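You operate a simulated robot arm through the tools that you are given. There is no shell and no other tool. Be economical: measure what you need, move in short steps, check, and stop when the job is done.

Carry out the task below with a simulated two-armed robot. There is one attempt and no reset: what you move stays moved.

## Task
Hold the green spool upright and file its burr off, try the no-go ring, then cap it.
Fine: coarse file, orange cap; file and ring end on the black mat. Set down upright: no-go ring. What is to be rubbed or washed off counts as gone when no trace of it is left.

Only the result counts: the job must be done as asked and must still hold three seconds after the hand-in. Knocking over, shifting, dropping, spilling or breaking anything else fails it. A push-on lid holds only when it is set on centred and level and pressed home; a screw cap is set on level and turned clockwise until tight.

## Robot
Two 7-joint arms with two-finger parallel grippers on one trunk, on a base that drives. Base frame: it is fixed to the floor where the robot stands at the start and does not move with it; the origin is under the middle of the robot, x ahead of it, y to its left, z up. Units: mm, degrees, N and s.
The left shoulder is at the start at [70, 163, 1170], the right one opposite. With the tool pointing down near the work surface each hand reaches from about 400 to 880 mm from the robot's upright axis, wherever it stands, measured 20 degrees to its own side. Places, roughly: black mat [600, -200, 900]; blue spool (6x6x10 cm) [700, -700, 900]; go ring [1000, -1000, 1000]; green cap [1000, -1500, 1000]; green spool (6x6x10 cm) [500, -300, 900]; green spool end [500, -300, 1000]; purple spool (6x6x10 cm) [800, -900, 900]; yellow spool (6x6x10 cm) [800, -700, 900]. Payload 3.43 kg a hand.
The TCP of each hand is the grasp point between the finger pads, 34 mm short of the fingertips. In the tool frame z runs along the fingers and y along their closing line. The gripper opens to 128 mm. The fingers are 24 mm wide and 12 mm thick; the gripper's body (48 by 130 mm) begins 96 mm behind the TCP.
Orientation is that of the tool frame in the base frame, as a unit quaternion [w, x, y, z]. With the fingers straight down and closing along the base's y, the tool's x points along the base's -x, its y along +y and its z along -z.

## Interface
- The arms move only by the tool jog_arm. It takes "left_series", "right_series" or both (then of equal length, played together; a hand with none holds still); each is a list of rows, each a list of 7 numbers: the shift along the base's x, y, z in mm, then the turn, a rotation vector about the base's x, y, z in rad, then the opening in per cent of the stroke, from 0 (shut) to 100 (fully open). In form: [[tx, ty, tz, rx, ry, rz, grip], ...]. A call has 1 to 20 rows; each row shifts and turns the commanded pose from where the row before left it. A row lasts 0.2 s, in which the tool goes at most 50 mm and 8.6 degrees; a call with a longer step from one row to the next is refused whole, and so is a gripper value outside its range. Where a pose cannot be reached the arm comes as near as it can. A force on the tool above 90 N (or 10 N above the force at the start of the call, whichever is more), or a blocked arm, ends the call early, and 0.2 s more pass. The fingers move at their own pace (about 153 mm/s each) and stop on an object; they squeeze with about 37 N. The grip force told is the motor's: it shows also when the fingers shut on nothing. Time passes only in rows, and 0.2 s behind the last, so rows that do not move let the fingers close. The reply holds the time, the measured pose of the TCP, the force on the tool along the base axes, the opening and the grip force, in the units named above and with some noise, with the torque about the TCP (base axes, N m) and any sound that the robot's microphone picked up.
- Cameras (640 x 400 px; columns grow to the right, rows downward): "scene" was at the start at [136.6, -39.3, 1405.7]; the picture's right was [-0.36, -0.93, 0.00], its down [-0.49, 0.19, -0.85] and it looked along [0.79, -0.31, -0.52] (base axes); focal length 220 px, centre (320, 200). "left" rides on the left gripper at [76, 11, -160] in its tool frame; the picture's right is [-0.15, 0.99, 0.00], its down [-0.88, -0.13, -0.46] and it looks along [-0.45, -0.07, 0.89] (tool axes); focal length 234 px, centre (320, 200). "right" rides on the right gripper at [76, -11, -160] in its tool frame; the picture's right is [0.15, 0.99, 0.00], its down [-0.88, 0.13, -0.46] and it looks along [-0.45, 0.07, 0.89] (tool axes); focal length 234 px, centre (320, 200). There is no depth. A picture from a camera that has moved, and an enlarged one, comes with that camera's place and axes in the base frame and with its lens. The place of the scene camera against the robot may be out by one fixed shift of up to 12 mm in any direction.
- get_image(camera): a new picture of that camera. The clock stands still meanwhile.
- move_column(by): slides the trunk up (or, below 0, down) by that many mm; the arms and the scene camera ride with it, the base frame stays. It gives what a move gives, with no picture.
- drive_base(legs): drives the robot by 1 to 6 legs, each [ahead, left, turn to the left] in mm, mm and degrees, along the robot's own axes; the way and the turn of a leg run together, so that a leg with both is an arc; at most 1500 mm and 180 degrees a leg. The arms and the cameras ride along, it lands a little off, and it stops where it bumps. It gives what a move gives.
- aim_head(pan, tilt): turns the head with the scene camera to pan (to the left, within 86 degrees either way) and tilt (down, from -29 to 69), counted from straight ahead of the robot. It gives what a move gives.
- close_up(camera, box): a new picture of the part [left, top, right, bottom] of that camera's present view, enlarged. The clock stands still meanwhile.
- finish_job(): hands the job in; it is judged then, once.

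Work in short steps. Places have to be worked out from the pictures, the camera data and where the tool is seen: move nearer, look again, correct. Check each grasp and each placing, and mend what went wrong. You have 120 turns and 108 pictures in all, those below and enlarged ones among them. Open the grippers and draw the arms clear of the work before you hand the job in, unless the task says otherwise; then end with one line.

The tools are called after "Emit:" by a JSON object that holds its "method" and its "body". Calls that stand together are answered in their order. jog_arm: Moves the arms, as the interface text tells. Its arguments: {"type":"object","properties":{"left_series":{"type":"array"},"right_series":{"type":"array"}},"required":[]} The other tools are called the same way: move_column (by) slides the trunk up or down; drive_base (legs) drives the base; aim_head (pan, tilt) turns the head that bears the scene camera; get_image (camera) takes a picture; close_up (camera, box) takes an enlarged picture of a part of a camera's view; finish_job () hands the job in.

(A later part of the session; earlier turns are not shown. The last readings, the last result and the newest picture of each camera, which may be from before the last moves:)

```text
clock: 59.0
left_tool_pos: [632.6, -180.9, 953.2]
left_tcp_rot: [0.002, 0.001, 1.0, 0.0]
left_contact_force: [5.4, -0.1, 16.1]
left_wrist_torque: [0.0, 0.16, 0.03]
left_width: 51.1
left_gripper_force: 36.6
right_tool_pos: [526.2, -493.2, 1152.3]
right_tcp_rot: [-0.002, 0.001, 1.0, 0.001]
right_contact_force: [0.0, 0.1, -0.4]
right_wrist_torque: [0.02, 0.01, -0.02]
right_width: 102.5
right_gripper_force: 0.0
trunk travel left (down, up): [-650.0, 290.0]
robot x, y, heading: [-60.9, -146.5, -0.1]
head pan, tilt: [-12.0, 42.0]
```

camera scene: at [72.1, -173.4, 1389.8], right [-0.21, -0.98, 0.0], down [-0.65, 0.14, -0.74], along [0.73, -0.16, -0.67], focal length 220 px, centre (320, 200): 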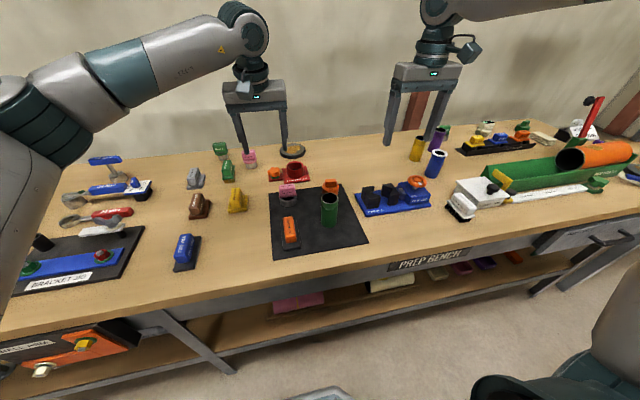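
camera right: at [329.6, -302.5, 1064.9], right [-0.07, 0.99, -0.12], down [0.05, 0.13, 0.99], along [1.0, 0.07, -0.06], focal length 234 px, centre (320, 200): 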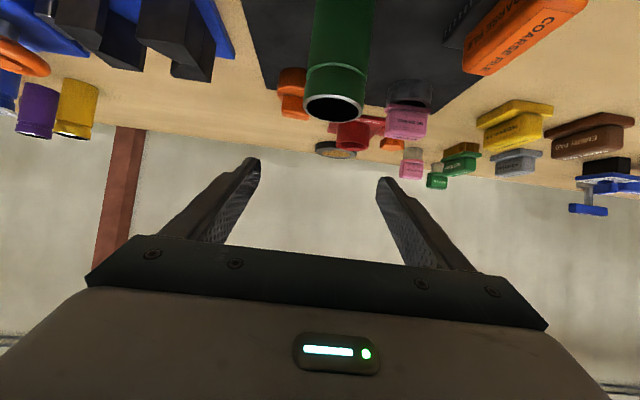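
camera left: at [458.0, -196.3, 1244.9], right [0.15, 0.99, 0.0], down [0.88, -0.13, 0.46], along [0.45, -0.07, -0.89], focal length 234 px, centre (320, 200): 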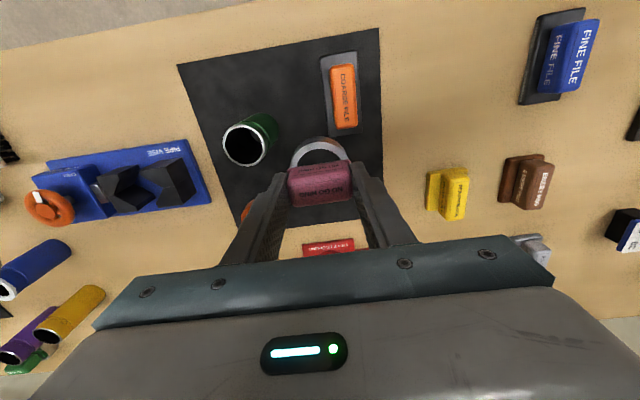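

The ring is seated on the mat. I ease off, release, withdraw the left hand up and to the left, and bring the right hand above the orange cap.

Emit:
{"method": "jog_arm", "body": {"left_series": [[0, 0, 1, 0, 0, 0, 20], [0, 0, 0, 0, 0, 0, 50], [0, 0, 0, 0, 0, 0, 65], [0, 0, 30, 0, 0, 0, 70], [0, 0, 40, 0, 0, 0, 70], [-10, 10, 40, 0, 0, 0, 70], [-20, 40, 20, 0, 0, 0, 70], [-20, 40, 0, 0, 0, 0, 70], [-20, 40, 0, 0, 0, 0, 70], [0, 40, 0, 0, 0, 0, 70]], "right_series": [[0, 0, 0, 0, 0, 0, 80], [0, 0, 0, 0, 0, 0, 80], [0, 0, 0, 0, 0, 0, 80], [0, 0, 0, 0, 0, 0, 80], [0, 0, 0, 0, 0, 0, 80], [0, 0, 0, 0, 0, 0, 80], [25, 25, -20, 0, 0, 0, 80], [30, 35, -20, 0, 0, 0, 80], [30, 35, -20, 0, 0, 0, 80], [20, 35, -20, 0, 0, 0, 80]]}}

Emit:
{"method": "get_image", "body": {"camera": "right"}}

Emit:
{"method": "get_image", "body": {"camera": "scene"}}

```text
refused: row 8 steps farther than a row can; nothing moved
```

```text
48 pictures are left
camera right: at [451.8, -503.4, 1312.7], right [-0.14, 0.99, 0.0], down [0.88, 0.13, 0.45], along [0.45, 0.07, -0.89], focal length 234 px, centre (320, 200)
```

right: 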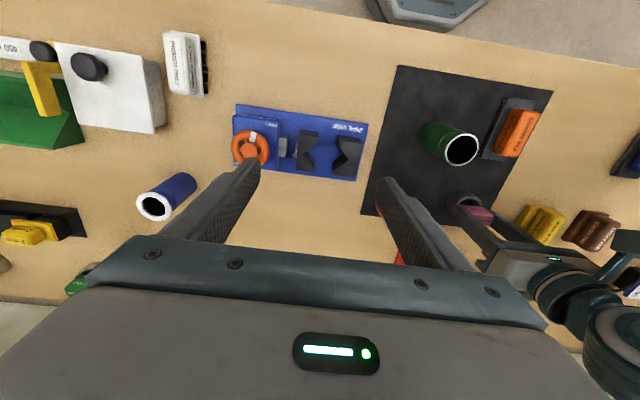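

```text
47 pictures are left
camera scene: at [70.8, -172.5, 1390.2], right [-0.21, -0.98, 0.0], down [-0.65, 0.14, -0.74], along [0.73, -0.16, -0.67], focal length 220 px, centre (320, 200)
```

scene: 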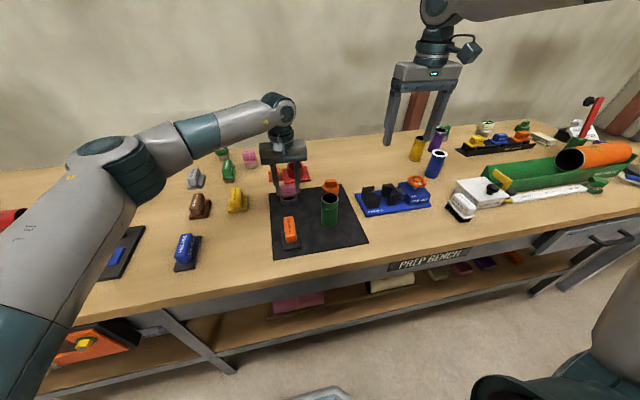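

A row was slightly too long, so the call was refused. I resend it with shorter steps.

Emit:
{"method": "jog_arm", "body": {"left_series": [[0, 0, 1, 0, 0, 0, 20], [0, 0, 0, 0, 0, 0, 50], [0, 0, 0, 0, 0, 0, 65], [0, 0, 30, 0, 0, 0, 70], [0, 0, 40, 0, 0, 0, 70], [-10, 10, 30, 0, 0, 0, 70], [-15, 35, 15, 0, 0, 0, 70], [-15, 38, 0, 0, 0, 0, 70], [-15, 38, 0, 0, 0, 0, 70], [0, 38, 0, 0, 0, 0, 70], [0, 30, 0, 0, 0, 0, 70]], "right_series": [[0, 0, 0, 0, 0, 0, 80], [0, 0, 0, 0, 0, 0, 80], [0, 0, 0, 0, 0, 0, 80], [0, 0, 0, 0, 0, 0, 80], [0, 0, 0, 0, 0, 0, 80], [0, 0, 0, 0, 0, 0, 80], [20, 20, -15, 0, 0, 0, 80], [25, 32, -15, 0, 0, 0, 80], [25, 32, -15, 0, 0, 0, 80], [25, 32, -15, 0, 0, 0, 80], [15, 32, -10, 0, 0, 0, 80]]}}

Emit:
{"method": "get_image", "body": {"camera": "right"}}

Emit:
{"method": "close_up", "body": {"camera": "scene", "box": [260, 140, 380, 215]}}

```text
clock: 61.4
left_tool_pos: [576.6, 7.7, 1068.7]
left_tcp_rot: [0.001, 0.002, 1.0, 0.001]
left_contact_force: [-0.8, 0.2, 0.2]
left_wrist_torque: [-0.04, -0.04, 0.02]
left_width: 89.7
left_gripper_force: 0.0
right_tool_pos: [602.7, -370.5, 1082.7]
right_tcp_rot: [0.0, 0.002, 1.0, 0.001]
right_contact_force: [0.1, 0.3, 0.4]
right_wrist_torque: [0.0, -0.03, 0.0]
right_width: 102.4
right_gripper_force: 0.1
right hand out of reach, approached as far as the arm can: row 10, 11
trunk travel left (down, up): [-650.0, 290.0]
robot x, y, heading: [-62.7, -147.9, -0.3]
head pan, tilt: [-12.0, 42.0]
```

```text
46 pictures are left
camera right: at [526.4, -380.7, 1242.9], right [-0.14, 0.99, 0.0], down [0.88, 0.13, 0.46], along [0.45, 0.07, -0.89], focal length 234 px, centre (320, 200)
```

right: 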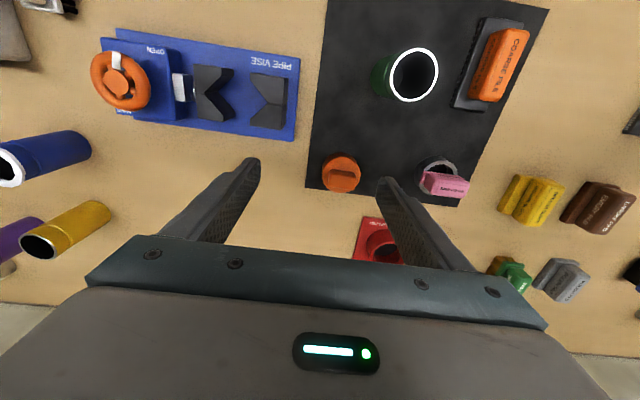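

```text
5.33 times, centred on (320, 178) of scene
camera zoom: at [69.2, -171.1, 1390.3], right [-0.21, -0.98, 0.0], down [-0.65, 0.14, -0.74], along [0.73, -0.16, -0.67], focal length 1171 px, centre (320, 320)
```

zoom: 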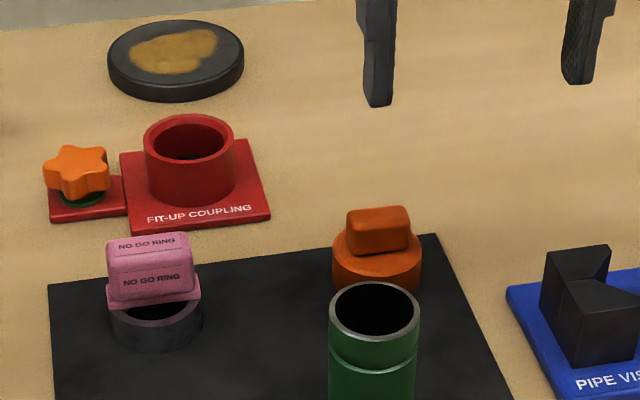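

Ring and file are fine on the mat. The right arm hit some limit at (603,-370), so I try lower down, then forward.

Emit:
{"method": "jog_arm", "body": {"right_series": [[0, 0, -20, 0, 0, 0, 80], [0, 0, -20, 0, 0, 0, 80], [10, 10, 0, 0, 0, 0, 80], [10, 10, 0, 0, 0, 0, 80], [0, 0, 0, 0, 0, 0, 80]]}}

Emit:
{"method": "aim_head", "body": {"pan": -25, "tilt": 30}}

Emit:
{"method": "get_image", "body": {"camera": "scene"}}

```text
clock: 62.6
left_tool_pos: [577.1, 7.9, 1067.2]
left_tcp_rot: [0.001, 0.002, 1.0, 0.001]
left_contact_force: [-0.9, -0.1, 0.2]
left_wrist_torque: [0.06, 0.0, -0.02]
left_width: 89.4
left_gripper_force: 0.0
right_tool_pos: [603.4, -372.0, 1042.3]
right_tcp_rot: [-0.002, 0.002, 1.0, 0.002]
right_contact_force: [0.7, 0.1, 0.2]
right_wrist_torque: [0.0, 0.0, -0.05]
right_width: 102.5
right_gripper_force: 0.1
right hand out of reach, approached as far as the arm can: row 3, 4
trunk travel left (down, up): [-650.0, 290.0]
robot x, y, heading: [-60.1, -148.8, -0.0]
head pan, tilt: [-12.0, 42.0]
```

```text
clock: 63.4
left_tool_pos: [578.1, 5.6, 1067.0]
left_tcp_rot: [0.001, 0.001, 1.0, 0.001]
left_contact_force: [0.5, -1.0, 0.3]
left_wrist_torque: [-0.03, -0.01, 0.0]
left_width: 89.8
left_gripper_force: 0.0
right_tool_pos: [603.2, -372.7, 1041.7]
right_tcp_rot: [-0.002, 0.001, 1.0, 0.001]
right_contact_force: [0.4, -0.1, -0.8]
right_wrist_torque: [0.02, 0.0, 0.02]
right_width: 102.3
right_gripper_force: 0.1
trunk travel left (down, up): [-650.0, 290.0]
robot x, y, heading: [-64.4, -150.8, -0.2]
head pan, tilt: [-25.0, 30.0]
```

```text
44 pictures are left
camera scene: at [72.0, -193.3, 1408.1], right [-0.43, -0.91, 0.0], down [-0.45, 0.21, -0.87], along [0.78, -0.37, -0.5], focal length 220 px, centre (320, 200)
```

scene: 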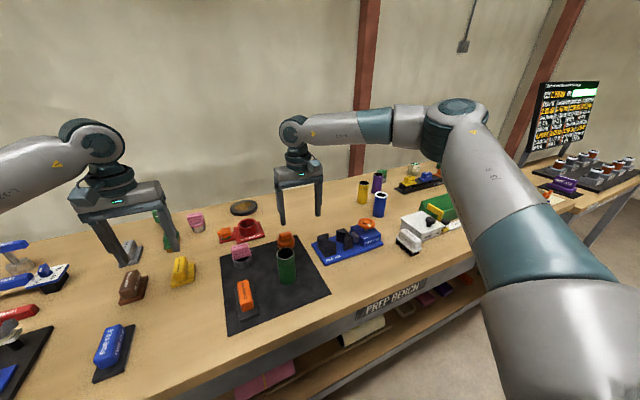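

The elbow is folded far outward and the wrist is near a limit for targets this far left. I shift the base 100 mm left and 40 ahead so that cap and spool sit better in the right arm's range.

Emit:
{"method": "drive_base", "body": {"legs": [[40, 100, 0]]}}

Emit:
{"method": "jog_arm", "body": {"right_series": [[3, -20, 0, 0, 0, 0, 80], [3, -20, 0, 0, 0, 0, 80], [3, -20, 0, 0, 0, 0, 80], [0, 0, 0, 0, 0, 0, 80]]}}

Emit:
{"method": "get_image", "body": {"camera": "right"}}

```text
clock: 64.6
left_tool_pos: [617.9, 108.0, 1067.4]
left_tcp_rot: [0.001, 0.003, 1.0, 0.002]
left_contact_force: [-0.5, -0.6, 0.5]
left_wrist_torque: [-0.01, -0.03, 0.03]
left_width: 89.8
left_gripper_force: 0.1
right_tool_pos: [644.1, -271.3, 1041.8]
right_tcp_rot: [-0.002, 0.001, 1.0, 0.001]
right_contact_force: [-0.5, -0.5, 0.5]
right_wrist_torque: [0.01, 0.02, 0.01]
right_width: 102.5
right_gripper_force: 0.1
trunk travel left (down, up): [-650.0, 290.0]
robot x, y, heading: [-26.1, -50.0, -0.2]
head pan, tilt: [-25.0, 30.0]
```

```text
clock: 65.6
left_tool_pos: [617.3, 106.4, 1067.4]
left_tcp_rot: [0.0, 0.001, 1.0, 0.0]
left_contact_force: [-1.1, -0.2, 0.0]
left_wrist_torque: [0.0, 0.0, -0.02]
left_width: 89.8
left_gripper_force: 0.1
right_tool_pos: [654.0, -332.4, 1041.8]
right_tcp_rot: [-0.002, 0.001, 1.0, 0.001]
right_contact_force: [0.1, 0.0, -0.1]
right_wrist_torque: [0.01, -0.02, -0.04]
right_width: 102.3
right_gripper_force: 0.0
trunk travel left (down, up): [-650.0, 290.0]
robot x, y, heading: [-26.6, -46.5, -0.3]
head pan, tilt: [-25.0, 30.0]
```

```text
43 pictures are left
camera right: at [578.6, -343.4, 1202.5], right [-0.14, 0.99, 0.0], down [0.88, 0.13, 0.45], along [0.45, 0.07, -0.89], focal length 234 px, centre (320, 200)
```

right: 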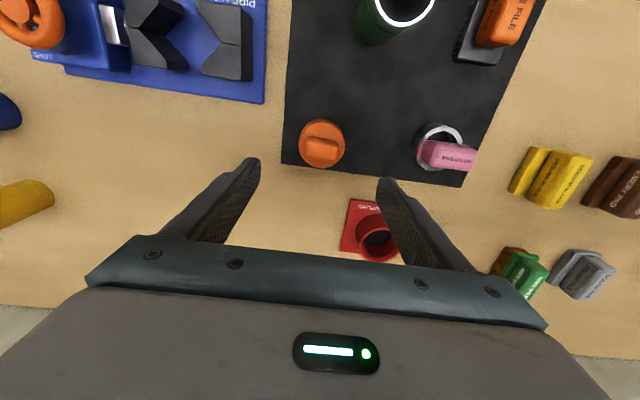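

The right hand moves freely now. I zoom in on the cap for its centre and handle.

Emit:
{"method": "close_up", "body": {"camera": "right", "box": [280, 100, 380, 180]}}

Emit:
{"method": "close_up", "body": {"camera": "scene", "box": [240, 210, 340, 290]}}

```text
5.00 times, centred on (330, 140) of right
camera zoom: at [578.6, -343.4, 1202.5], right [-0.14, 0.99, 0.0], down [0.88, 0.13, 0.45], along [0.45, 0.07, -0.89], focal length 1171 px, centre (270, 500)
```

zoom: 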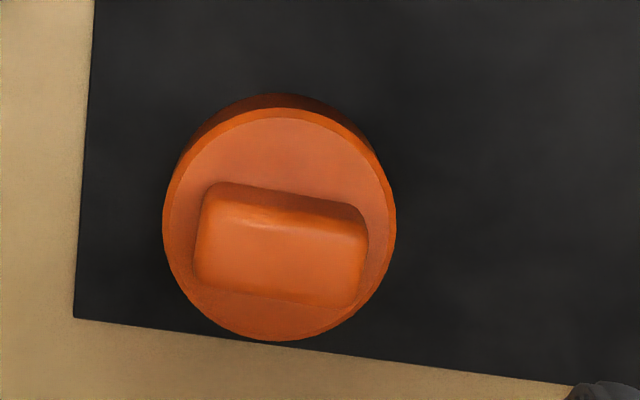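

```text
5.00 times, centred on (290, 250) of scene
camera zoom: at [112.4, -92.9, 1408.2], right [-0.43, -0.91, 0.0], down [-0.45, 0.21, -0.87], along [0.78, -0.37, -0.5], focal length 1098 px, centre (470, -50)
```

zoom: 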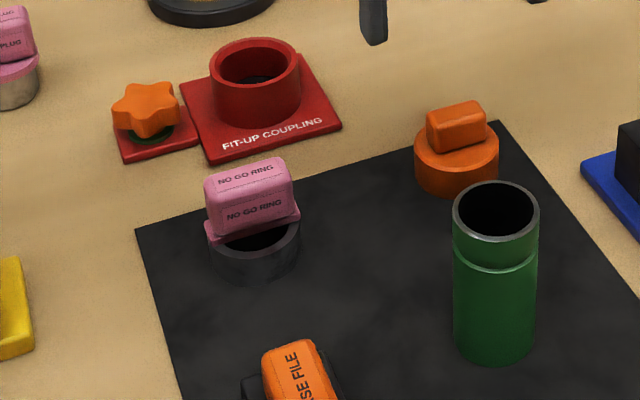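

Cap axis ≈(650.5,-329); the disc is 59 mm wide and its handle 39 mm along y. I descend to z≈948 over the handle and close.

Emit:
{"method": "jog_arm", "body": {"right_series": [[-3.5, 3.4, -30, 0, 0, 0, 70], [0, 0, -40, 0, 0, 0, 60], [0, 0, -20, 0, 0, 0, 60], [0, 0, -4, 0, 0, 0, 60], [0, 0, 0, 0, 0, 0, 60]]}}

Emit:
{"method": "close_up", "body": {"camera": "scene", "box": [240, 190, 340, 270]}}

Emit:
{"method": "close_up", "body": {"camera": "right", "box": [220, 100, 420, 240]}}

```text
clock: 66.8
left_tool_pos: [617.8, 107.8, 1066.4]
left_tcp_rot: [0.001, 0.001, 1.0, 0.001]
left_contact_force: [-0.4, -0.3, 0.3]
left_wrist_torque: [-0.03, -0.01, -0.01]
left_width: 89.5
left_gripper_force: 0.0
right_tool_pos: [649.5, -329.1, 948.2]
right_tcp_rot: [-0.002, 0.001, 1.0, 0.001]
right_contact_force: [-0.5, 0.2, 0.2]
right_wrist_torque: [0.0, 0.06, 0.01]
right_width: 76.8
right_gripper_force: 0.0
trunk travel left (down, up): [-650.0, 290.0]
robot x, y, heading: [-23.9, -47.7, -0.2]
head pan, tilt: [-25.0, 30.0]
```

```text
5.00 times, centred on (290, 230) of scene
camera zoom: at [112.6, -93.0, 1408.1], right [-0.43, -0.91, 0.0], down [-0.45, 0.21, -0.87], along [0.78, -0.37, -0.5], focal length 1098 px, centre (470, 50)
```

zoom: 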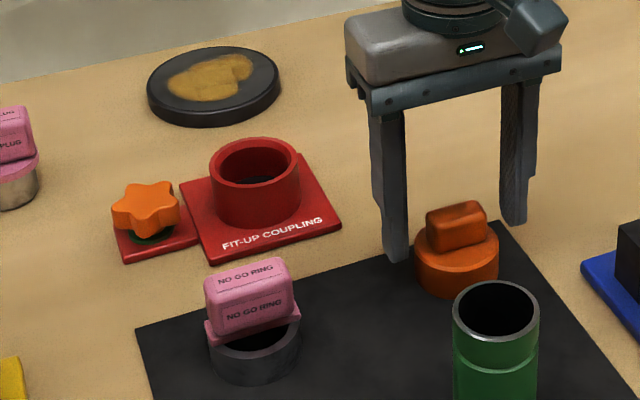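

```text
2.86 times, centred on (320, 170) of right
camera zoom: at [574.5, -339.9, 1107.7], right [-0.14, 0.99, 0.0], down [0.88, 0.13, 0.45], along [0.45, 0.07, -0.89], focal length 669 px, centre (320, 286)
```

zoom: 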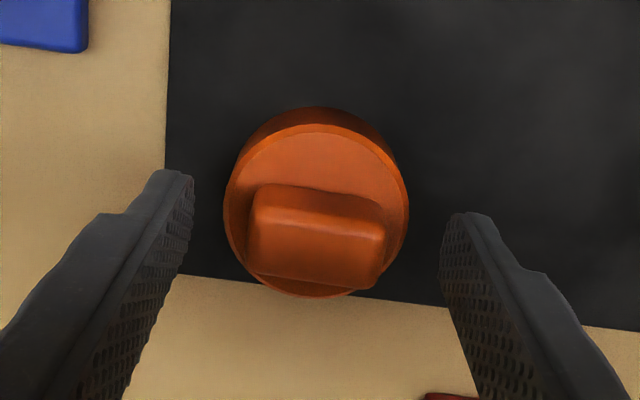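

The fingers are centred and clear of the disc; I close on the handle.

Emit:
{"method": "jog_arm", "body": {"right_series": [[0, 0, 0, 0, 0, 0, 40], [0, 0, 0, 0, 0, 0, 25], [0, 0, 0, 0, 0, 0, 12], [0, 0, 0, 0, 0, 0, 12]]}}

Emit:
{"method": "close_up", "body": {"camera": "scene", "box": [240, 190, 340, 270]}}

```text
clock: 67.8
left_tool_pos: [617.5, 107.2, 1067.0]
left_tcp_rot: [0.0, 0.001, 1.0, 0.001]
left_contact_force: [0.4, 0.2, -0.4]
left_wrist_torque: [0.02, 0.01, -0.02]
left_width: 89.8
left_gripper_force: 0.0
right_tool_pos: [648.0, -329.4, 946.9]
right_tcp_rot: [-0.002, 0.001, 1.0, 0.002]
right_contact_force: [0.6, -0.5, -0.1]
right_wrist_torque: [-0.02, -0.02, 0.0]
right_width: 38.5
right_gripper_force: 37.1
trunk travel left (down, up): [-650.0, 290.0]
robot x, y, heading: [-19.4, -50.1, -0.2]
head pan, tilt: [-25.0, 30.0]
```

```text
5.00 times, centred on (290, 230) of scene
camera zoom: at [112.5, -92.9, 1408.2], right [-0.43, -0.91, 0.0], down [-0.45, 0.21, -0.87], along [0.78, -0.37, -0.5], focal length 1098 px, centre (470, 50)
```

zoom: 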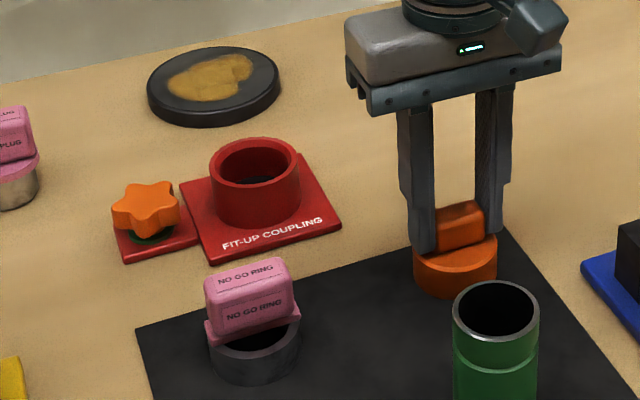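

The cap handle is held (38.5 mm). I lift it and approach the spool, keeping it in view.

Emit:
{"method": "jog_arm", "body": {"right_series": [[0, 0, 40, 0, 0, 0, 12], [0, 0, 45, 0, 0, 0, 12], [0, 0, 45, 0, 0, 0, 12], [-20, -10, 10, 0, 0, 0, 12], [-30, -10, 0, 0, 0, 0, 12], [-30, -10, 0, 0, 0, 0, 12], [-20, 0, 0, 0, 0, 0, 12], [0, 0, 0, 0, 0, 0, 12]]}}

Emit:
{"method": "get_image", "body": {"camera": "right"}}

Emit:
{"method": "close_up", "body": {"camera": "scene", "box": [240, 180, 360, 300]}}

```text
clock: 69.6
left_tool_pos: [617.9, 107.7, 1066.3]
left_tcp_rot: [0.0, 0.002, 1.0, 0.002]
left_contact_force: [0.9, 0.7, -0.2]
left_wrist_torque: [-0.02, 0.01, -0.04]
left_width: 89.6
left_gripper_force: 0.0
right_tool_pos: [547.3, -358.0, 1087.4]
right_tcp_rot: [-0.002, 0.0, 1.0, 0.001]
right_contact_force: [0.5, -0.2, -0.1]
right_wrist_torque: [0.02, 0.03, -0.01]
right_width: 38.6
right_gripper_force: 36.7
trunk travel left (down, up): [-650.0, 290.0]
robot x, y, heading: [-21.7, -46.2, -0.1]
head pan, tilt: [-25.0, 30.0]
```

```text
37 pictures are left
camera right: at [472.6, -369.3, 1247.5], right [-0.14, 0.99, 0.0], down [0.88, 0.13, 0.45], along [0.45, 0.07, -0.89], focal length 234 px, centre (320, 200)
```

right: 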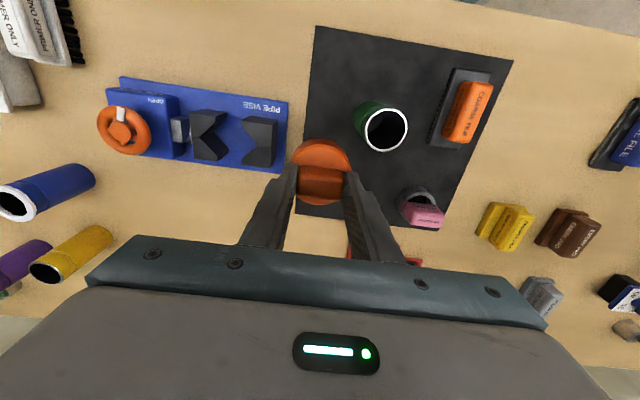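

```text
3.33 times, centred on (300, 240) of scene
camera zoom: at [113.1, -92.8, 1408.1], right [-0.43, -0.91, 0.0], down [-0.45, 0.21, -0.87], along [0.78, -0.37, -0.5], focal length 732 px, centre (387, 67)
```

zoom: 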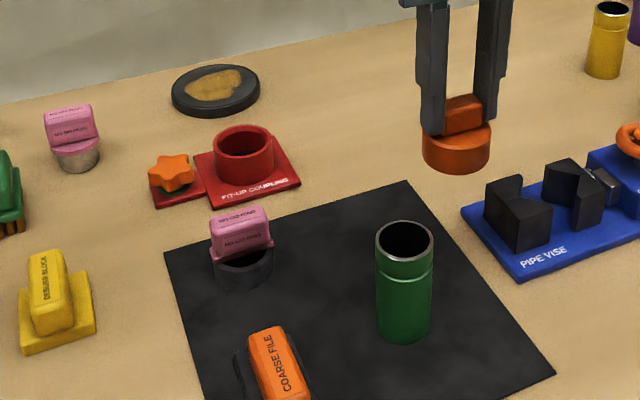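

I zoom in to measure the spool rim and the held cap in the same view.

Emit:
{"method": "close_up", "body": {"camera": "right", "box": [280, 80, 420, 220]}}

```text
2.86 times, centred on (350, 150) of right
camera zoom: at [472.6, -369.3, 1247.5], right [-0.14, 0.99, 0.0], down [0.88, 0.13, 0.45], along [0.45, 0.07, -0.89], focal length 669 px, centre (234, 343)
```

zoom: 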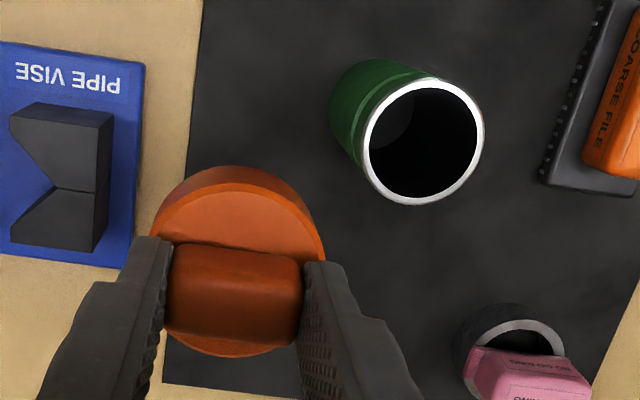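

Relative to the cap, the spool axis is at about (-39, +68). I move over it and check alignment.

Emit:
{"method": "jog_arm", "body": {"right_series": [[-13, 22.7, 0, 0, 0, 0, 12], [-13, 22.5, 0, 0, 0, 0, 12], [-13, 22.5, 0, 0, 0, 0, 12], [0, 0, -18, 0, 0, 0, 12], [0, 0, -12, 0, 0, 0, 12], [0, 0, 0, 0, 0, 0, 12]]}}

Emit:
{"method": "close_up", "body": {"camera": "right", "box": [250, 90, 390, 210]}}

Emit:
{"method": "close_up", "body": {"camera": "scene", "box": [270, 210, 350, 290]}}

```text
clock: 71.0
left_tool_pos: [617.5, 106.7, 1067.0]
left_tcp_rot: [0.001, 0.002, 1.0, 0.0]
left_contact_force: [-0.8, -0.3, -0.9]
left_wrist_torque: [-0.01, -0.01, -0.01]
left_width: 89.5
left_gripper_force: 0.1
right_tool_pos: [508.4, -290.6, 1058.2]
right_tcp_rot: [-0.002, 0.001, 1.0, 0.0]
right_contact_force: [-0.1, -0.6, 0.6]
right_wrist_torque: [0.02, 0.01, 0.0]
right_width: 38.3
right_gripper_force: 36.6
trunk travel left (down, up): [-650.0, 290.0]
robot x, y, heading: [-20.4, -48.9, -0.0]
head pan, tilt: [-25.0, 30.0]
```

```text
3.33 times, centred on (320, 150) of right
camera zoom: at [434.1, -300.5, 1218.7], right [-0.14, 0.99, 0.0], down [0.88, 0.13, 0.45], along [0.45, 0.07, -0.89], focal length 781 px, centre (320, 367)
```

zoom: 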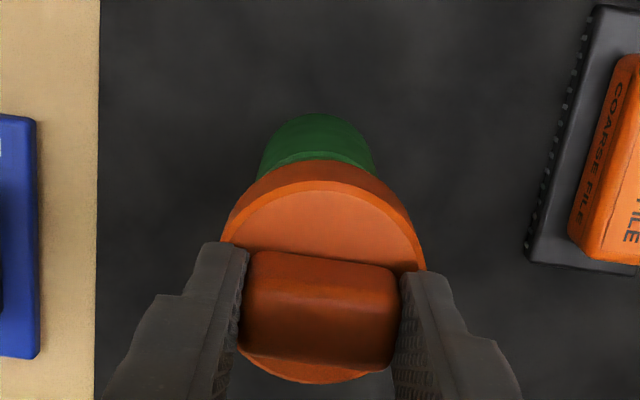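

```text
5.00 times, centred on (310, 250) of scene
camera zoom: at [112.1, -92.6, 1408.2], right [-0.43, -0.91, 0.0], down [-0.45, 0.21, -0.87], along [0.78, -0.37, -0.5], focal length 1098 px, centre (370, -50)
```

zoom: 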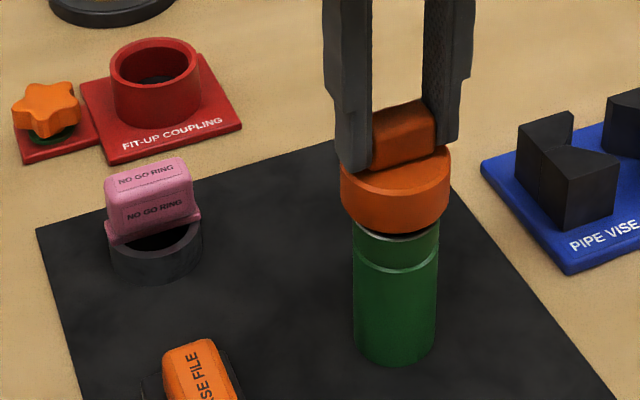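

Laterally the cap sits right over the spool. I bring the left hand's camera in from the side to check the other direction.

Emit:
{"method": "jog_arm", "body": {"left_series": [[-10, -35, 0, 0, 0, 0, 70], [-10, -35, 0, 0, 0, 0, 70], [-10, -35, 0, 0, 0, 0, 70], [-10, -25, 0, 0, 0, 0, 70], [0, 0, 0, 0, 0, 0, 70]]}}

Emit:
{"method": "close_up", "body": {"camera": "left", "box": [0, 120, 140, 260]}}

```text
clock: 72.2
left_tool_pos: [576.5, -21.7, 1067.7]
left_tcp_rot: [0.0, 0.002, 1.0, 0.001]
left_contact_force: [-0.2, 0.6, -0.5]
left_wrist_torque: [-0.01, -0.03, 0.03]
left_width: 89.6
left_gripper_force: 0.0
right_tool_pos: [509.5, -288.6, 1059.0]
right_tcp_rot: [-0.001, 0.001, 1.0, 0.002]
right_contact_force: [0.3, -0.5, 0.3]
right_wrist_torque: [-0.01, 0.02, -0.02]
right_width: 38.7
right_gripper_force: 37.3
trunk travel left (down, up): [-650.0, 290.0]
robot x, y, heading: [-21.2, -49.3, -0.0]
head pan, tilt: [-25.0, 30.0]
```

```text
2.86 times, centred on (70, 190) of left
camera zoom: at [501.6, -10.7, 1227.7], right [0.15, 0.99, 0.0], down [0.88, -0.13, 0.46], along [0.45, -0.07, -0.89], focal length 669 px, centre (1034, 229)
```

zoom: 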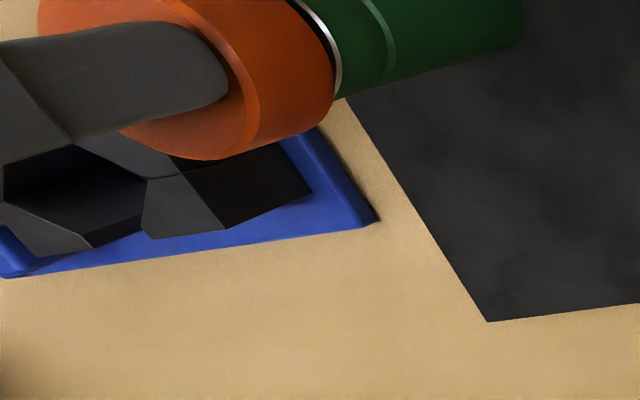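

I reframe to see both the upper and lower edges of the cap and spool.

Emit:
{"method": "close_up", "body": {"camera": "left", "box": [0, 80, 140, 200]}}

```text
3.33 times, centred on (70, 140) of left
camera zoom: at [501.6, -10.7, 1227.7], right [0.15, 0.99, 0.0], down [0.88, -0.13, 0.46], along [0.45, -0.07, -0.89], focal length 781 px, centre (1153, 400)
```

zoom: 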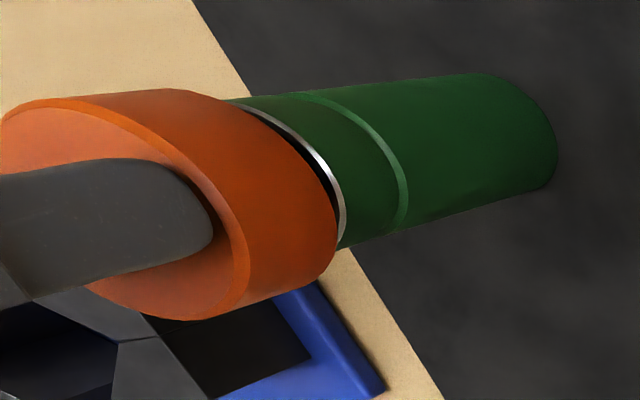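

Margins around the spool are nearly even (cap ≈0.7 mm too far in +x). I correct this and descend gently to contact.

Emit:
{"method": "jog_arm", "body": {"right_series": [[-0.7, 0, -4, 0, 0, 0, 12], [0, 0, -4, 0, 0, 0, 12], [0, 0, -2, 0, 0, 0, 12], [0, 0, -2, 0, 0, 0, 12], [0, 0, 0, 0, 0, 0, 12]]}}

Emit:
{"method": "jog_arm", "body": {"right_series": [[0, 0, -2, 0, 0, 0, 12], [0, 0, 0, 0, 0, 0, 12]]}}

```text
clock: 73.4
left_tool_pos: [577.6, -23.2, 1067.6]
left_tcp_rot: [0.001, 0.001, 1.0, 0.0]
left_contact_force: [0.2, -0.2, 0.8]
left_wrist_torque: [0.0, -0.01, 0.03]
left_width: 89.8
left_gripper_force: 0.0
right_tool_pos: [510.2, -291.7, 1045.8]
right_tcp_rot: [-0.001, 0.0, 1.0, 0.002]
right_contact_force: [0.1, 0.7, -0.9]
right_wrist_torque: [0.03, 0.01, -0.02]
right_width: 38.5
right_gripper_force: 37.1
trunk travel left (down, up): [-650.0, 290.0]
robot x, y, heading: [-27.8, -46.9, -0.1]
head pan, tilt: [-25.0, 30.0]
```

```text
clock: 74.0
left_tool_pos: [576.2, -23.6, 1066.2]
left_tcp_rot: [0.001, 0.002, 1.0, 0.001]
left_contact_force: [0.8, -0.6, 0.4]
left_wrist_torque: [-0.01, 0.01, -0.03]
left_width: 89.7
left_gripper_force: 0.1
right_tool_pos: [510.3, -290.6, 1043.0]
right_tcp_rot: [-0.002, 0.0, 1.0, 0.001]
right_contact_force: [0.3, -0.5, -0.8]
right_wrist_torque: [0.02, 0.02, 0.02]
right_width: 38.8
right_gripper_force: 36.8
trunk travel left (down, up): [-650.0, 290.0]
robot x, y, heading: [-21.4, -46.5, -0.1]
head pan, tilt: [-25.0, 30.0]
```

No contact yet at 1043; I continue in 2 mm steps.

Emit:
{"method": "jog_arm", "body": {"right_series": [[0, 0, -2, 0, 0, 0, 12], [0, 0, 0, 0, 0, 0, 12]]}}

Emit:
{"method": "jog_arm", "body": {"right_series": [[0, 0, -2, 0, 0, 0, 12], [0, 0, 0, 0, 0, 0, 12]]}}

Emit:
{"method": "close_up", "body": {"camera": "left", "box": [0, 80, 140, 200]}}

```text
clock: 74.6
left_tool_pos: [576.8, -22.7, 1066.9]
left_tcp_rot: [0.0, 0.002, 1.0, 0.001]
left_contact_force: [-0.6, -0.2, 0.2]
left_wrist_torque: [0.03, -0.01, -0.02]
left_width: 89.8
left_gripper_force: 0.0
right_tool_pos: [509.3, -290.2, 1042.2]
right_tcp_rot: [-0.002, 0.001, 1.0, 0.003]
right_contact_force: [0.5, -0.4, -0.8]
right_wrist_torque: [0.0, -0.02, 0.04]
right_width: 38.7
right_gripper_force: 37.2
trunk travel left (down, up): [-650.0, 290.0]
robot x, y, heading: [-21.9, -50.6, -0.4]
head pan, tilt: [-25.0, 30.0]
```

```text
clock: 75.2
left_tool_pos: [576.2, -23.2, 1067.3]
left_tcp_rot: [0.001, 0.002, 1.0, 0.001]
left_contact_force: [-0.4, 0.2, 0.4]
left_wrist_torque: [0.01, -0.02, 0.06]
left_width: 89.4
left_gripper_force: 0.1
right_tool_pos: [510.0, -290.6, 1039.8]
right_tcp_rot: [-0.002, 0.001, 1.0, 0.001]
right_contact_force: [0.2, 0.2, -0.2]
right_wrist_torque: [0.02, 0.01, -0.01]
right_width: 38.6
right_gripper_force: 36.5
trunk travel left (down, up): [-650.0, 290.0]
robot x, y, heading: [-20.9, -50.2, -0.2]
head pan, tilt: [-25.0, 30.0]
```

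```text
3.33 times, centred on (70, 140) of left
camera zoom: at [501.7, -11.3, 1227.7], right [0.15, 0.99, 0.0], down [0.88, -0.13, 0.46], along [0.45, -0.07, -0.89], focal length 781 px, centre (1153, 400)
```

zoom: 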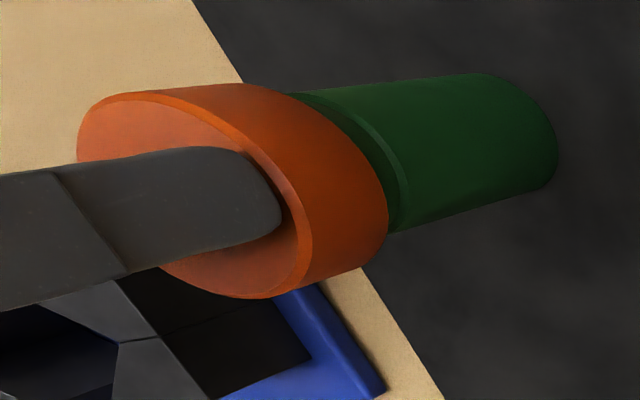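

The cap skirt already slides over the rim without resistance, so it is well centred. I continue down, watching the force.

Emit:
{"method": "jog_arm", "body": {"right_series": [[0, 0, -2, 0, 0, 0, 12], [0, 0, -2, 0, 0, 0, 12], [0, 0, 0, 0, 0, 0, 12]]}}

Emit:
{"method": "jog_arm", "body": {"right_series": [[0, 0, -2, 0, 0, 0, 12], [0, 0, -1, 0, 0, 0, 12], [0, 0, 0, 0, 0, 0, 12]]}}

```text
clock: 76.0
left_tool_pos: [576.0, -23.4, 1067.1]
left_tcp_rot: [0.001, 0.002, 1.0, 0.0]
left_contact_force: [0.6, 0.2, 0.7]
left_wrist_torque: [0.0, 0.01, 0.03]
left_width: 89.5
left_gripper_force: 0.0
right_tool_pos: [509.6, -290.4, 1036.0]
right_tcp_rot: [-0.002, 0.001, 1.0, 0.002]
right_contact_force: [-0.1, 0.4, 0.3]
right_wrist_torque: [-0.01, 0.0, 0.0]
right_width: 38.4
right_gripper_force: 37.6
trunk travel left (down, up): [-650.0, 290.0]
robot x, y, heading: [-21.6, -44.2, -0.2]
head pan, tilt: [-25.0, 30.0]
```

```text
clock: 76.8
left_tool_pos: [576.6, -22.8, 1067.7]
left_tcp_rot: [0.001, 0.002, 1.0, 0.001]
left_contact_force: [-0.5, 0.8, -0.3]
left_wrist_torque: [-0.01, 0.0, 0.01]
left_width: 89.4
left_gripper_force: 0.1
right_tool_pos: [510.2, -290.4, 1032.6]
right_tcp_rot: [-0.001, 0.001, 1.0, 0.002]
right_contact_force: [-0.1, -0.8, -0.1]
right_wrist_torque: [0.04, 0.05, -0.01]
right_width: 38.5
right_gripper_force: 37.2
trunk travel left (down, up): [-650.0, 290.0]
robot x, y, heading: [-22.2, -45.1, -0.1]
head pan, tilt: [-25.0, 30.0]
```

Emit:
{"method": "jog_arm", "body": {"right_series": [[0, 0, -2, 0, 0, 0, 12], [0, 0, -2, 0, 0, 0, 12], [0, 0, 0, 0, 0, 0, 12]]}}

Emit:
{"method": "jog_arm", "body": {"right_series": [[0, 0, -2, 0, 0, 0, 12], [0, 0, 0, 0, 0, 0, 12]]}}

Emit:
{"method": "close_up", "body": {"camera": "left", "box": [0, 80, 140, 200]}}

```text
clock: 77.6
left_tool_pos: [576.9, -22.1, 1067.4]
left_tcp_rot: [0.001, 0.003, 1.0, 0.001]
left_contact_force: [-0.4, -0.2, 0.3]
left_wrist_torque: [0.01, -0.02, 0.0]
left_width: 89.8
left_gripper_force: 0.1
right_tool_pos: [510.5, -290.0, 1029.1]
right_tcp_rot: [-0.002, 0.001, 1.0, 0.002]
right_contact_force: [-0.3, -1.3, -0.5]
right_wrist_torque: [0.0, 0.0, 0.0]
right_width: 38.4
right_gripper_force: 36.9
trunk travel left (down, up): [-650.0, 290.0]
robot x, y, heading: [-20.3, -46.7, -0.4]
head pan, tilt: [-25.0, 30.0]
```

```text
clock: 78.2
left_tool_pos: [578.0, -21.8, 1066.0]
left_tcp_rot: [0.001, 0.002, 1.0, 0.001]
left_contact_force: [-0.2, -0.5, 0.8]
left_wrist_torque: [-0.02, 0.0, -0.03]
left_width: 89.8
left_gripper_force: 0.1
right_tool_pos: [509.7, -290.1, 1027.4]
right_tcp_rot: [-0.002, 0.001, 1.0, 0.002]
right_contact_force: [0.5, -0.1, -0.5]
right_wrist_torque: [0.0, 0.02, -0.04]
right_width: 38.3
right_gripper_force: 37.2
trunk travel left (down, up): [-650.0, 290.0]
robot x, y, heading: [-25.2, -51.5, -0.1]
head pan, tilt: [-25.0, 30.0]
```

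```text
3.33 times, centred on (70, 140) of left
camera zoom: at [501.7, -11.3, 1227.7], right [0.15, 0.99, 0.0], down [0.88, -0.13, 0.46], along [0.45, -0.07, -0.89], focal length 781 px, centre (1153, 400)
```

zoom: 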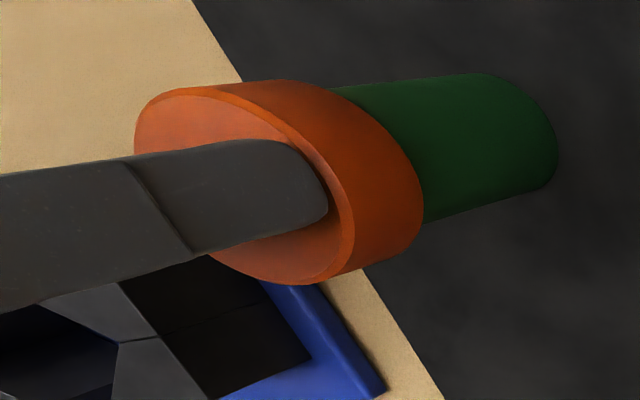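

It keeps sliding with no force, now past the groove. I go on to the seat.

Emit:
{"method": "jog_arm", "body": {"right_series": [[0, 0, -2, 0, 0, 0, 12], [0, 0, 0, 0, 0, 0, 12]]}}

Emit:
{"method": "jog_arm", "body": {"right_series": [[0, 0, -2, 0, 0, 0, 12], [0, 0, 0, 0, 0, 0, 12]]}}

Emit:
{"method": "jog_arm", "body": {"right_series": [[0, 0, -2, 0, 0, 0, 12], [0, 0, 0, 0, 0, 0, 12]]}}

```text
clock: 78.8
left_tool_pos: [578.1, -22.8, 1067.8]
left_tcp_rot: [0.001, 0.001, 1.0, 0.001]
left_contact_force: [0.2, -0.5, 0.2]
left_wrist_torque: [-0.02, 0.01, 0.0]
left_width: 89.6
left_gripper_force: 0.0
right_tool_pos: [509.5, -289.7, 1024.4]
right_tcp_rot: [-0.001, 0.0, 1.0, 0.003]
right_contact_force: [0.3, -0.8, 2.3]
right_wrist_torque: [-0.08, 0.05, 0.0]
right_width: 38.7
right_gripper_force: 36.7
trunk travel left (down, up): [-650.0, 290.0]
robot x, y, heading: [-22.6, -47.2, 0.1]
head pan, tilt: [-25.0, 30.0]
```

```text
clock: 79.4
left_tool_pos: [575.7, -21.6, 1068.4]
left_tcp_rot: [0.001, 0.002, 1.0, 0.001]
left_contact_force: [-0.5, 0.4, -0.1]
left_wrist_torque: [-0.01, 0.0, 0.0]
left_width: 89.7
left_gripper_force: 0.1
right_tool_pos: [509.5, -289.5, 1024.9]
right_tcp_rot: [0.0, 0.001, 1.0, 0.002]
right_contact_force: [3.3, -2.6, 21.4]
right_wrist_torque: [-0.34, 0.05, 0.03]
right_width: 38.7
right_gripper_force: 37.0
trunk travel left (down, up): [-650.0, 290.0]
robot x, y, heading: [-22.4, -48.2, -0.2]
head pan, tilt: [-25.0, 30.0]
```

```text
clock: 80.0
left_tool_pos: [576.1, -21.5, 1068.8]
left_tcp_rot: [0.002, 0.002, 1.0, 0.002]
left_contact_force: [0.4, -0.2, -0.2]
left_wrist_torque: [0.03, -0.01, 0.0]
left_width: 89.5
left_gripper_force: 0.0
right_tool_pos: [508.4, -289.2, 1023.4]
right_tcp_rot: [0.001, 0.001, 1.0, 0.002]
right_contact_force: [6.9, -2.9, 34.9]
right_wrist_torque: [-0.29, -0.29, 0.01]
right_width: 38.7
right_gripper_force: 37.0
trunk travel left (down, up): [-650.0, 290.0]
robot x, y, heading: [-22.2, -45.6, -0.2]
head pan, tilt: [-25.0, 30.0]
```

The cap bottoms out at ≈1025. I press it home up to about 75–85 N and listen for a snap.

Emit:
{"method": "jog_arm", "body": {"right_series": [[0, 0, -1.5, 0, 0, 0, 12], [0, 0, -1.5, 0, 0, 0, 12], [0, 0, -1.5, 0, 0, 0, 12], [0, 0, 0, 0, 0, 0, 12]]}}

Emit:
{"method": "close_up", "body": {"camera": "left", "box": [0, 80, 140, 200]}}

```text
clock: 81.0
left_tool_pos: [574.1, -22.4, 1069.0]
left_tcp_rot: [0.002, 0.002, 1.0, 0.001]
left_contact_force: [0.1, -0.4, 0.2]
left_wrist_torque: [0.02, -0.02, 0.03]
left_width: 89.8
left_gripper_force: 0.1
right_tool_pos: [508.0, -289.4, 1021.1]
right_tcp_rot: [0.002, 0.001, 1.0, 0.002]
right_contact_force: [7.8, -6.2, 54.8]
right_wrist_torque: [-0.52, 0.04, 0.05]
right_width: 38.7
right_gripper_force: 36.8
trunk travel left (down, up): [-650.0, 290.0]
robot x, y, heading: [-23.0, -46.6, -0.1]
head pan, tilt: [-25.0, 30.0]
```

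```text
3.33 times, centred on (70, 140) of left
camera zoom: at [498.1, -10.2, 1229.6], right [0.15, 0.99, 0.0], down [0.88, -0.13, 0.46], along [0.45, -0.07, -0.89], focal length 781 px, centre (1153, 400)
```

zoom: 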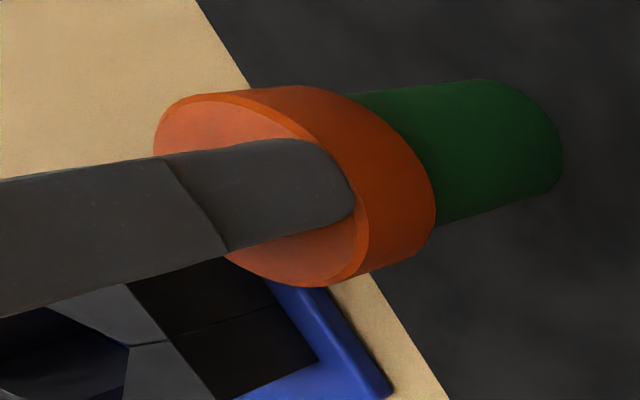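

Emit:
{"method": "jog_arm", "body": {"right_series": [[0, 0, -2, 0, 0, 0, 12], [0, 0, -2, 0, 0, 0, 12], [0, 0, -1, 0, 0, 0, 12], [0, 0, 0, 0, 0, 0, 12]]}}

```text
clock: 82.0
left_tool_pos: [571.6, -21.7, 1070.5]
left_tcp_rot: [0.004, 0.002, 1.0, 0.001]
left_contact_force: [0.3, -0.3, -0.1]
left_wrist_torque: [-0.03, 0.0, -0.02]
left_width: 89.7
left_gripper_force: 0.1
right_tool_pos: [506.4, -289.2, 1021.7]
right_tcp_rot: [0.008, 0.001, 1.0, 0.001]
right_contact_force: [4.8, -12.8, 86.8]
right_wrist_torque: [-1.11, 0.62, 0.14]
right_width: 38.6
right_gripper_force: 37.3
trunk travel left (down, up): [-650.0, 290.0]
robot x, y, heading: [-22.0, -47.3, -0.2]
head pan, tilt: [-25.0, 30.0]
```

Pressed at ~87 N with the tool still level. I ease the pressure to see where the cap now rests.

Emit:
{"method": "jog_arm", "body": {"right_series": [[0, 0, 3, 0, 0, 0, 12], [0, 0, 3, 0, 0, 0, 12], [0, 0, 3, 0, 0, 0, 12], [0, 0, 0, 0, 0, 0, 12]]}}

Emit:
{"method": "close_up", "body": {"camera": "left", "box": [0, 80, 140, 200]}}

Emit:
{"method": "close_up", "body": {"camera": "scene", "box": [270, 210, 350, 290]}}

```text
clock: 83.0
left_tool_pos: [575.5, -22.3, 1067.7]
left_tcp_rot: [0.001, 0.002, 1.0, 0.001]
left_contact_force: [0.5, 0.7, 0.0]
left_wrist_torque: [-0.01, 0.02, -0.02]
left_width: 89.6
left_gripper_force: 0.0
right_tool_pos: [508.3, -289.6, 1021.2]
right_tcp_rot: [-0.001, 0.0, 1.0, 0.002]
right_contact_force: [8.0, 1.6, 25.3]
right_wrist_torque: [-0.12, -0.75, 0.06]
right_width: 38.5
right_gripper_force: 36.8
trunk travel left (down, up): [-650.0, 290.0]
robot x, y, heading: [-23.8, -52.0, -0.3]
head pan, tilt: [-25.0, 30.0]
```

```text
3.33 times, centred on (70, 140) of left
camera zoom: at [500.7, -9.7, 1227.8], right [0.15, 0.99, 0.0], down [0.88, -0.13, 0.46], along [0.45, -0.07, -0.89], focal length 781 px, centre (1153, 400)
```

zoom: 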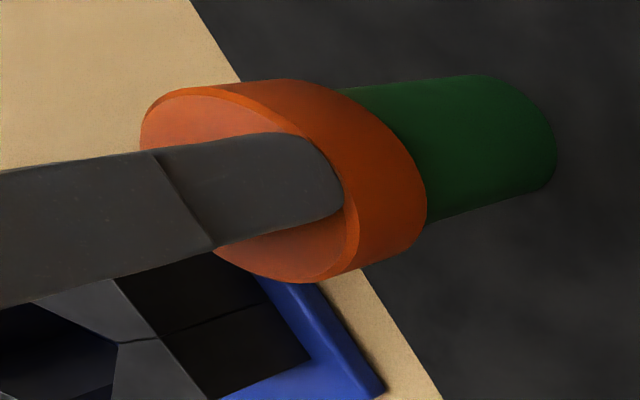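

```text
5.00 times, centred on (310, 250) of scene
camera zoom: at [111.3, -91.3, 1408.0], right [-0.42, -0.91, 0.0], down [-0.45, 0.21, -0.87], along [0.78, -0.37, -0.5], focal length 1098 px, centre (370, -50)
```

zoom: 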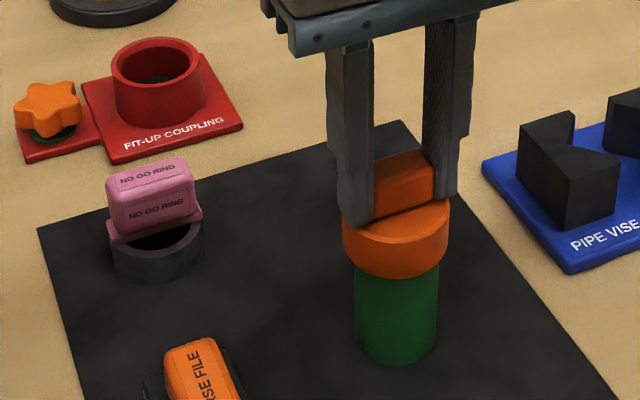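

The handle slipped ~3 mm in the grip, so the fingertips now press on the disc, and the cap is level and seated. I test gently whether it holds by lifting a few mm.

Emit:
{"method": "jog_arm", "body": {"right_series": [[0, 0, 3, 0, 0, 0, 12], [0, 0, 3, 0, 0, 0, 12], [0, 0, 3, 0, 0, 0, 12], [0, 0, 0, 0, 0, 0, 12]]}}

Emit:
{"method": "close_up", "body": {"camera": "left", "box": [0, 80, 140, 200]}}

Emit:
{"method": "close_up", "body": {"camera": "scene", "box": [270, 210, 350, 290]}}

```text
clock: 84.0
left_tool_pos: [577.6, -22.9, 1066.9]
left_tcp_rot: [0.0, 0.002, 1.0, 0.003]
left_contact_force: [-0.1, -0.3, -0.2]
left_wrist_torque: [-0.02, 0.02, 0.02]
left_width: 89.9
left_gripper_force: 0.1
right_tool_pos: [508.5, -292.0, 1029.2]
right_tcp_rot: [-0.004, 0.001, 1.0, 0.002]
right_contact_force: [-0.4, 0.5, 0.0]
right_wrist_torque: [0.04, 0.0, 0.01]
right_width: 38.5
right_gripper_force: 37.1
trunk travel left (down, up): [-650.0, 290.0]
robot x, y, heading: [-23.0, -45.9, -0.2]
head pan, tilt: [-25.0, 30.0]
```

```text
3.33 times, centred on (70, 140) of left
camera zoom: at [501.7, -11.6, 1227.6], right [0.15, 0.99, 0.0], down [0.88, -0.13, 0.46], along [0.45, -0.07, -0.89], focal length 781 px, centre (1153, 400)
```

zoom: 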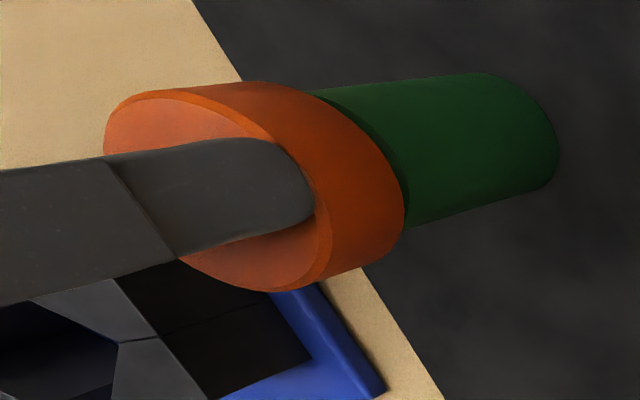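

```text
5.00 times, centred on (310, 250) of scene
camera zoom: at [112.5, -93.1, 1408.1], right [-0.43, -0.91, 0.0], down [-0.45, 0.21, -0.87], along [0.78, -0.37, -0.5], focal length 1098 px, centre (370, -50)
```

zoom: 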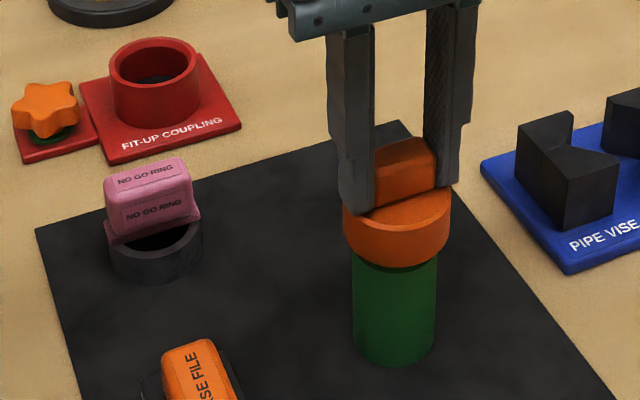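

The cap lifts freely with no force, so it is not locked yet and may be a screw cap. I reseat it with light pressure and turn it clockwise, watching the torque.

Emit:
{"method": "jog_arm", "body": {"right_series": [[0, 0, -3, 0, 0, 0, 12], [0, 0, -3, 0, 0, 0, 12], [0, 0, -3, 0, 0, 0, 12], [0, 0, -2, 0, 0, 0, 12], [0, 0, 0, 0, 0, 0, 12]]}}

Emit:
{"method": "jog_arm", "body": {"right_series": [[0, 0, 0, 0, 0, -0.1, 12], [0, 0, 0, 0, 0, -0.1, 12], [0, 0, 0, 0, 0, -0.1, 12], [0, 0, 0, 0, 0, 0, 12]]}}

```text
clock: 85.2
left_tool_pos: [575.2, -23.0, 1069.9]
left_tcp_rot: [0.002, 0.001, 1.0, 0.001]
left_contact_force: [0.4, 0.5, -0.4]
left_wrist_torque: [0.04, -0.01, 0.02]
left_width: 89.6
left_gripper_force: 0.1
right_tool_pos: [508.4, -290.5, 1021.2]
right_tcp_rot: [0.001, 0.002, 1.0, 0.002]
right_contact_force: [2.1, -5.0, 29.4]
right_wrist_torque: [-0.44, 0.1, 0.05]
right_width: 38.5
right_gripper_force: 37.4
trunk travel left (down, up): [-650.0, 290.0]
robot x, y, heading: [-19.7, -47.6, -0.1]
head pan, tilt: [-25.0, 30.0]
```

```text
clock: 86.2
left_tool_pos: [574.6, -20.8, 1068.9]
left_tcp_rot: [0.002, 0.001, 1.0, 0.001]
left_contact_force: [0.0, 0.2, 0.2]
left_wrist_torque: [-0.02, 0.0, -0.01]
left_width: 89.8
left_gripper_force: 0.0
right_tool_pos: [508.4, -288.6, 1021.9]
right_tcp_rot: [0.0, 0.151, 0.989, 0.003]
right_contact_force: [8.2, -1.4, 40.0]
right_wrist_torque: [-0.34, -0.4, -0.04]
right_width: 38.6
right_gripper_force: 37.3
trunk travel left (down, up): [-650.0, 290.0]
robot x, y, heading: [-23.1, -46.2, 0.1]
head pan, tilt: [-25.0, 30.0]
```

No torque builds up yet. I turn further clockwise with lighter pressure and watch it.

Emit:
{"method": "jog_arm", "body": {"right_series": [[0, 0, 1.5, 0, 0, -0.14, 12], [0, 0, 0, 0, 0, -0.14, 12], [0, 0, 0, 0, 0, -0.14, 12], [0, 0, 0, 0, 0, -0.14, 12], [0, 0, 0, 0, 0, -0.14, 12], [0, 0, 0, 0, 0, -0.14, 12], [0, 0, 0, 0, 0, -0.14, 12]]}}

Emit:
{"method": "close_up", "body": {"camera": "scene", "box": [270, 210, 350, 290]}}

```text
clock: 87.8
left_tool_pos: [575.6, -21.6, 1066.4]
left_tcp_rot: [0.001, 0.001, 1.0, 0.001]
left_contact_force: [0.0, -0.1, 0.3]
left_wrist_torque: [-0.02, 0.03, 0.02]
left_width: 89.4
left_gripper_force: 0.1
right_tool_pos: [507.7, -289.7, 1021.4]
right_tcp_rot: [0.0, 0.599, 0.801, 0.002]
right_contact_force: [1.1, 1.8, 16.1]
right_wrist_torque: [-0.1, 0.05, 0.11]
right_width: 38.4
right_gripper_force: 36.3
trunk travel left (down, up): [-650.0, 290.0]
robot x, y, heading: [-21.6, -45.0, -0.3]
head pan, tilt: [-25.0, 30.0]
```

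```text
5.00 times, centred on (310, 250) of scene
camera zoom: at [111.2, -92.0, 1408.3], right [-0.43, -0.91, 0.0], down [-0.45, 0.21, -0.87], along [0.78, -0.37, -0.5], focal length 1098 px, centre (370, -50)
```

zoom: 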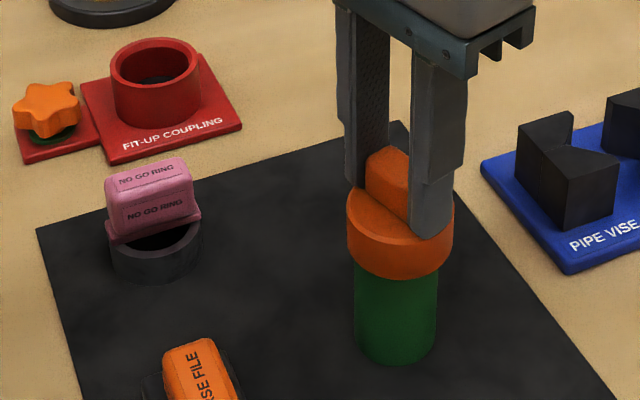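

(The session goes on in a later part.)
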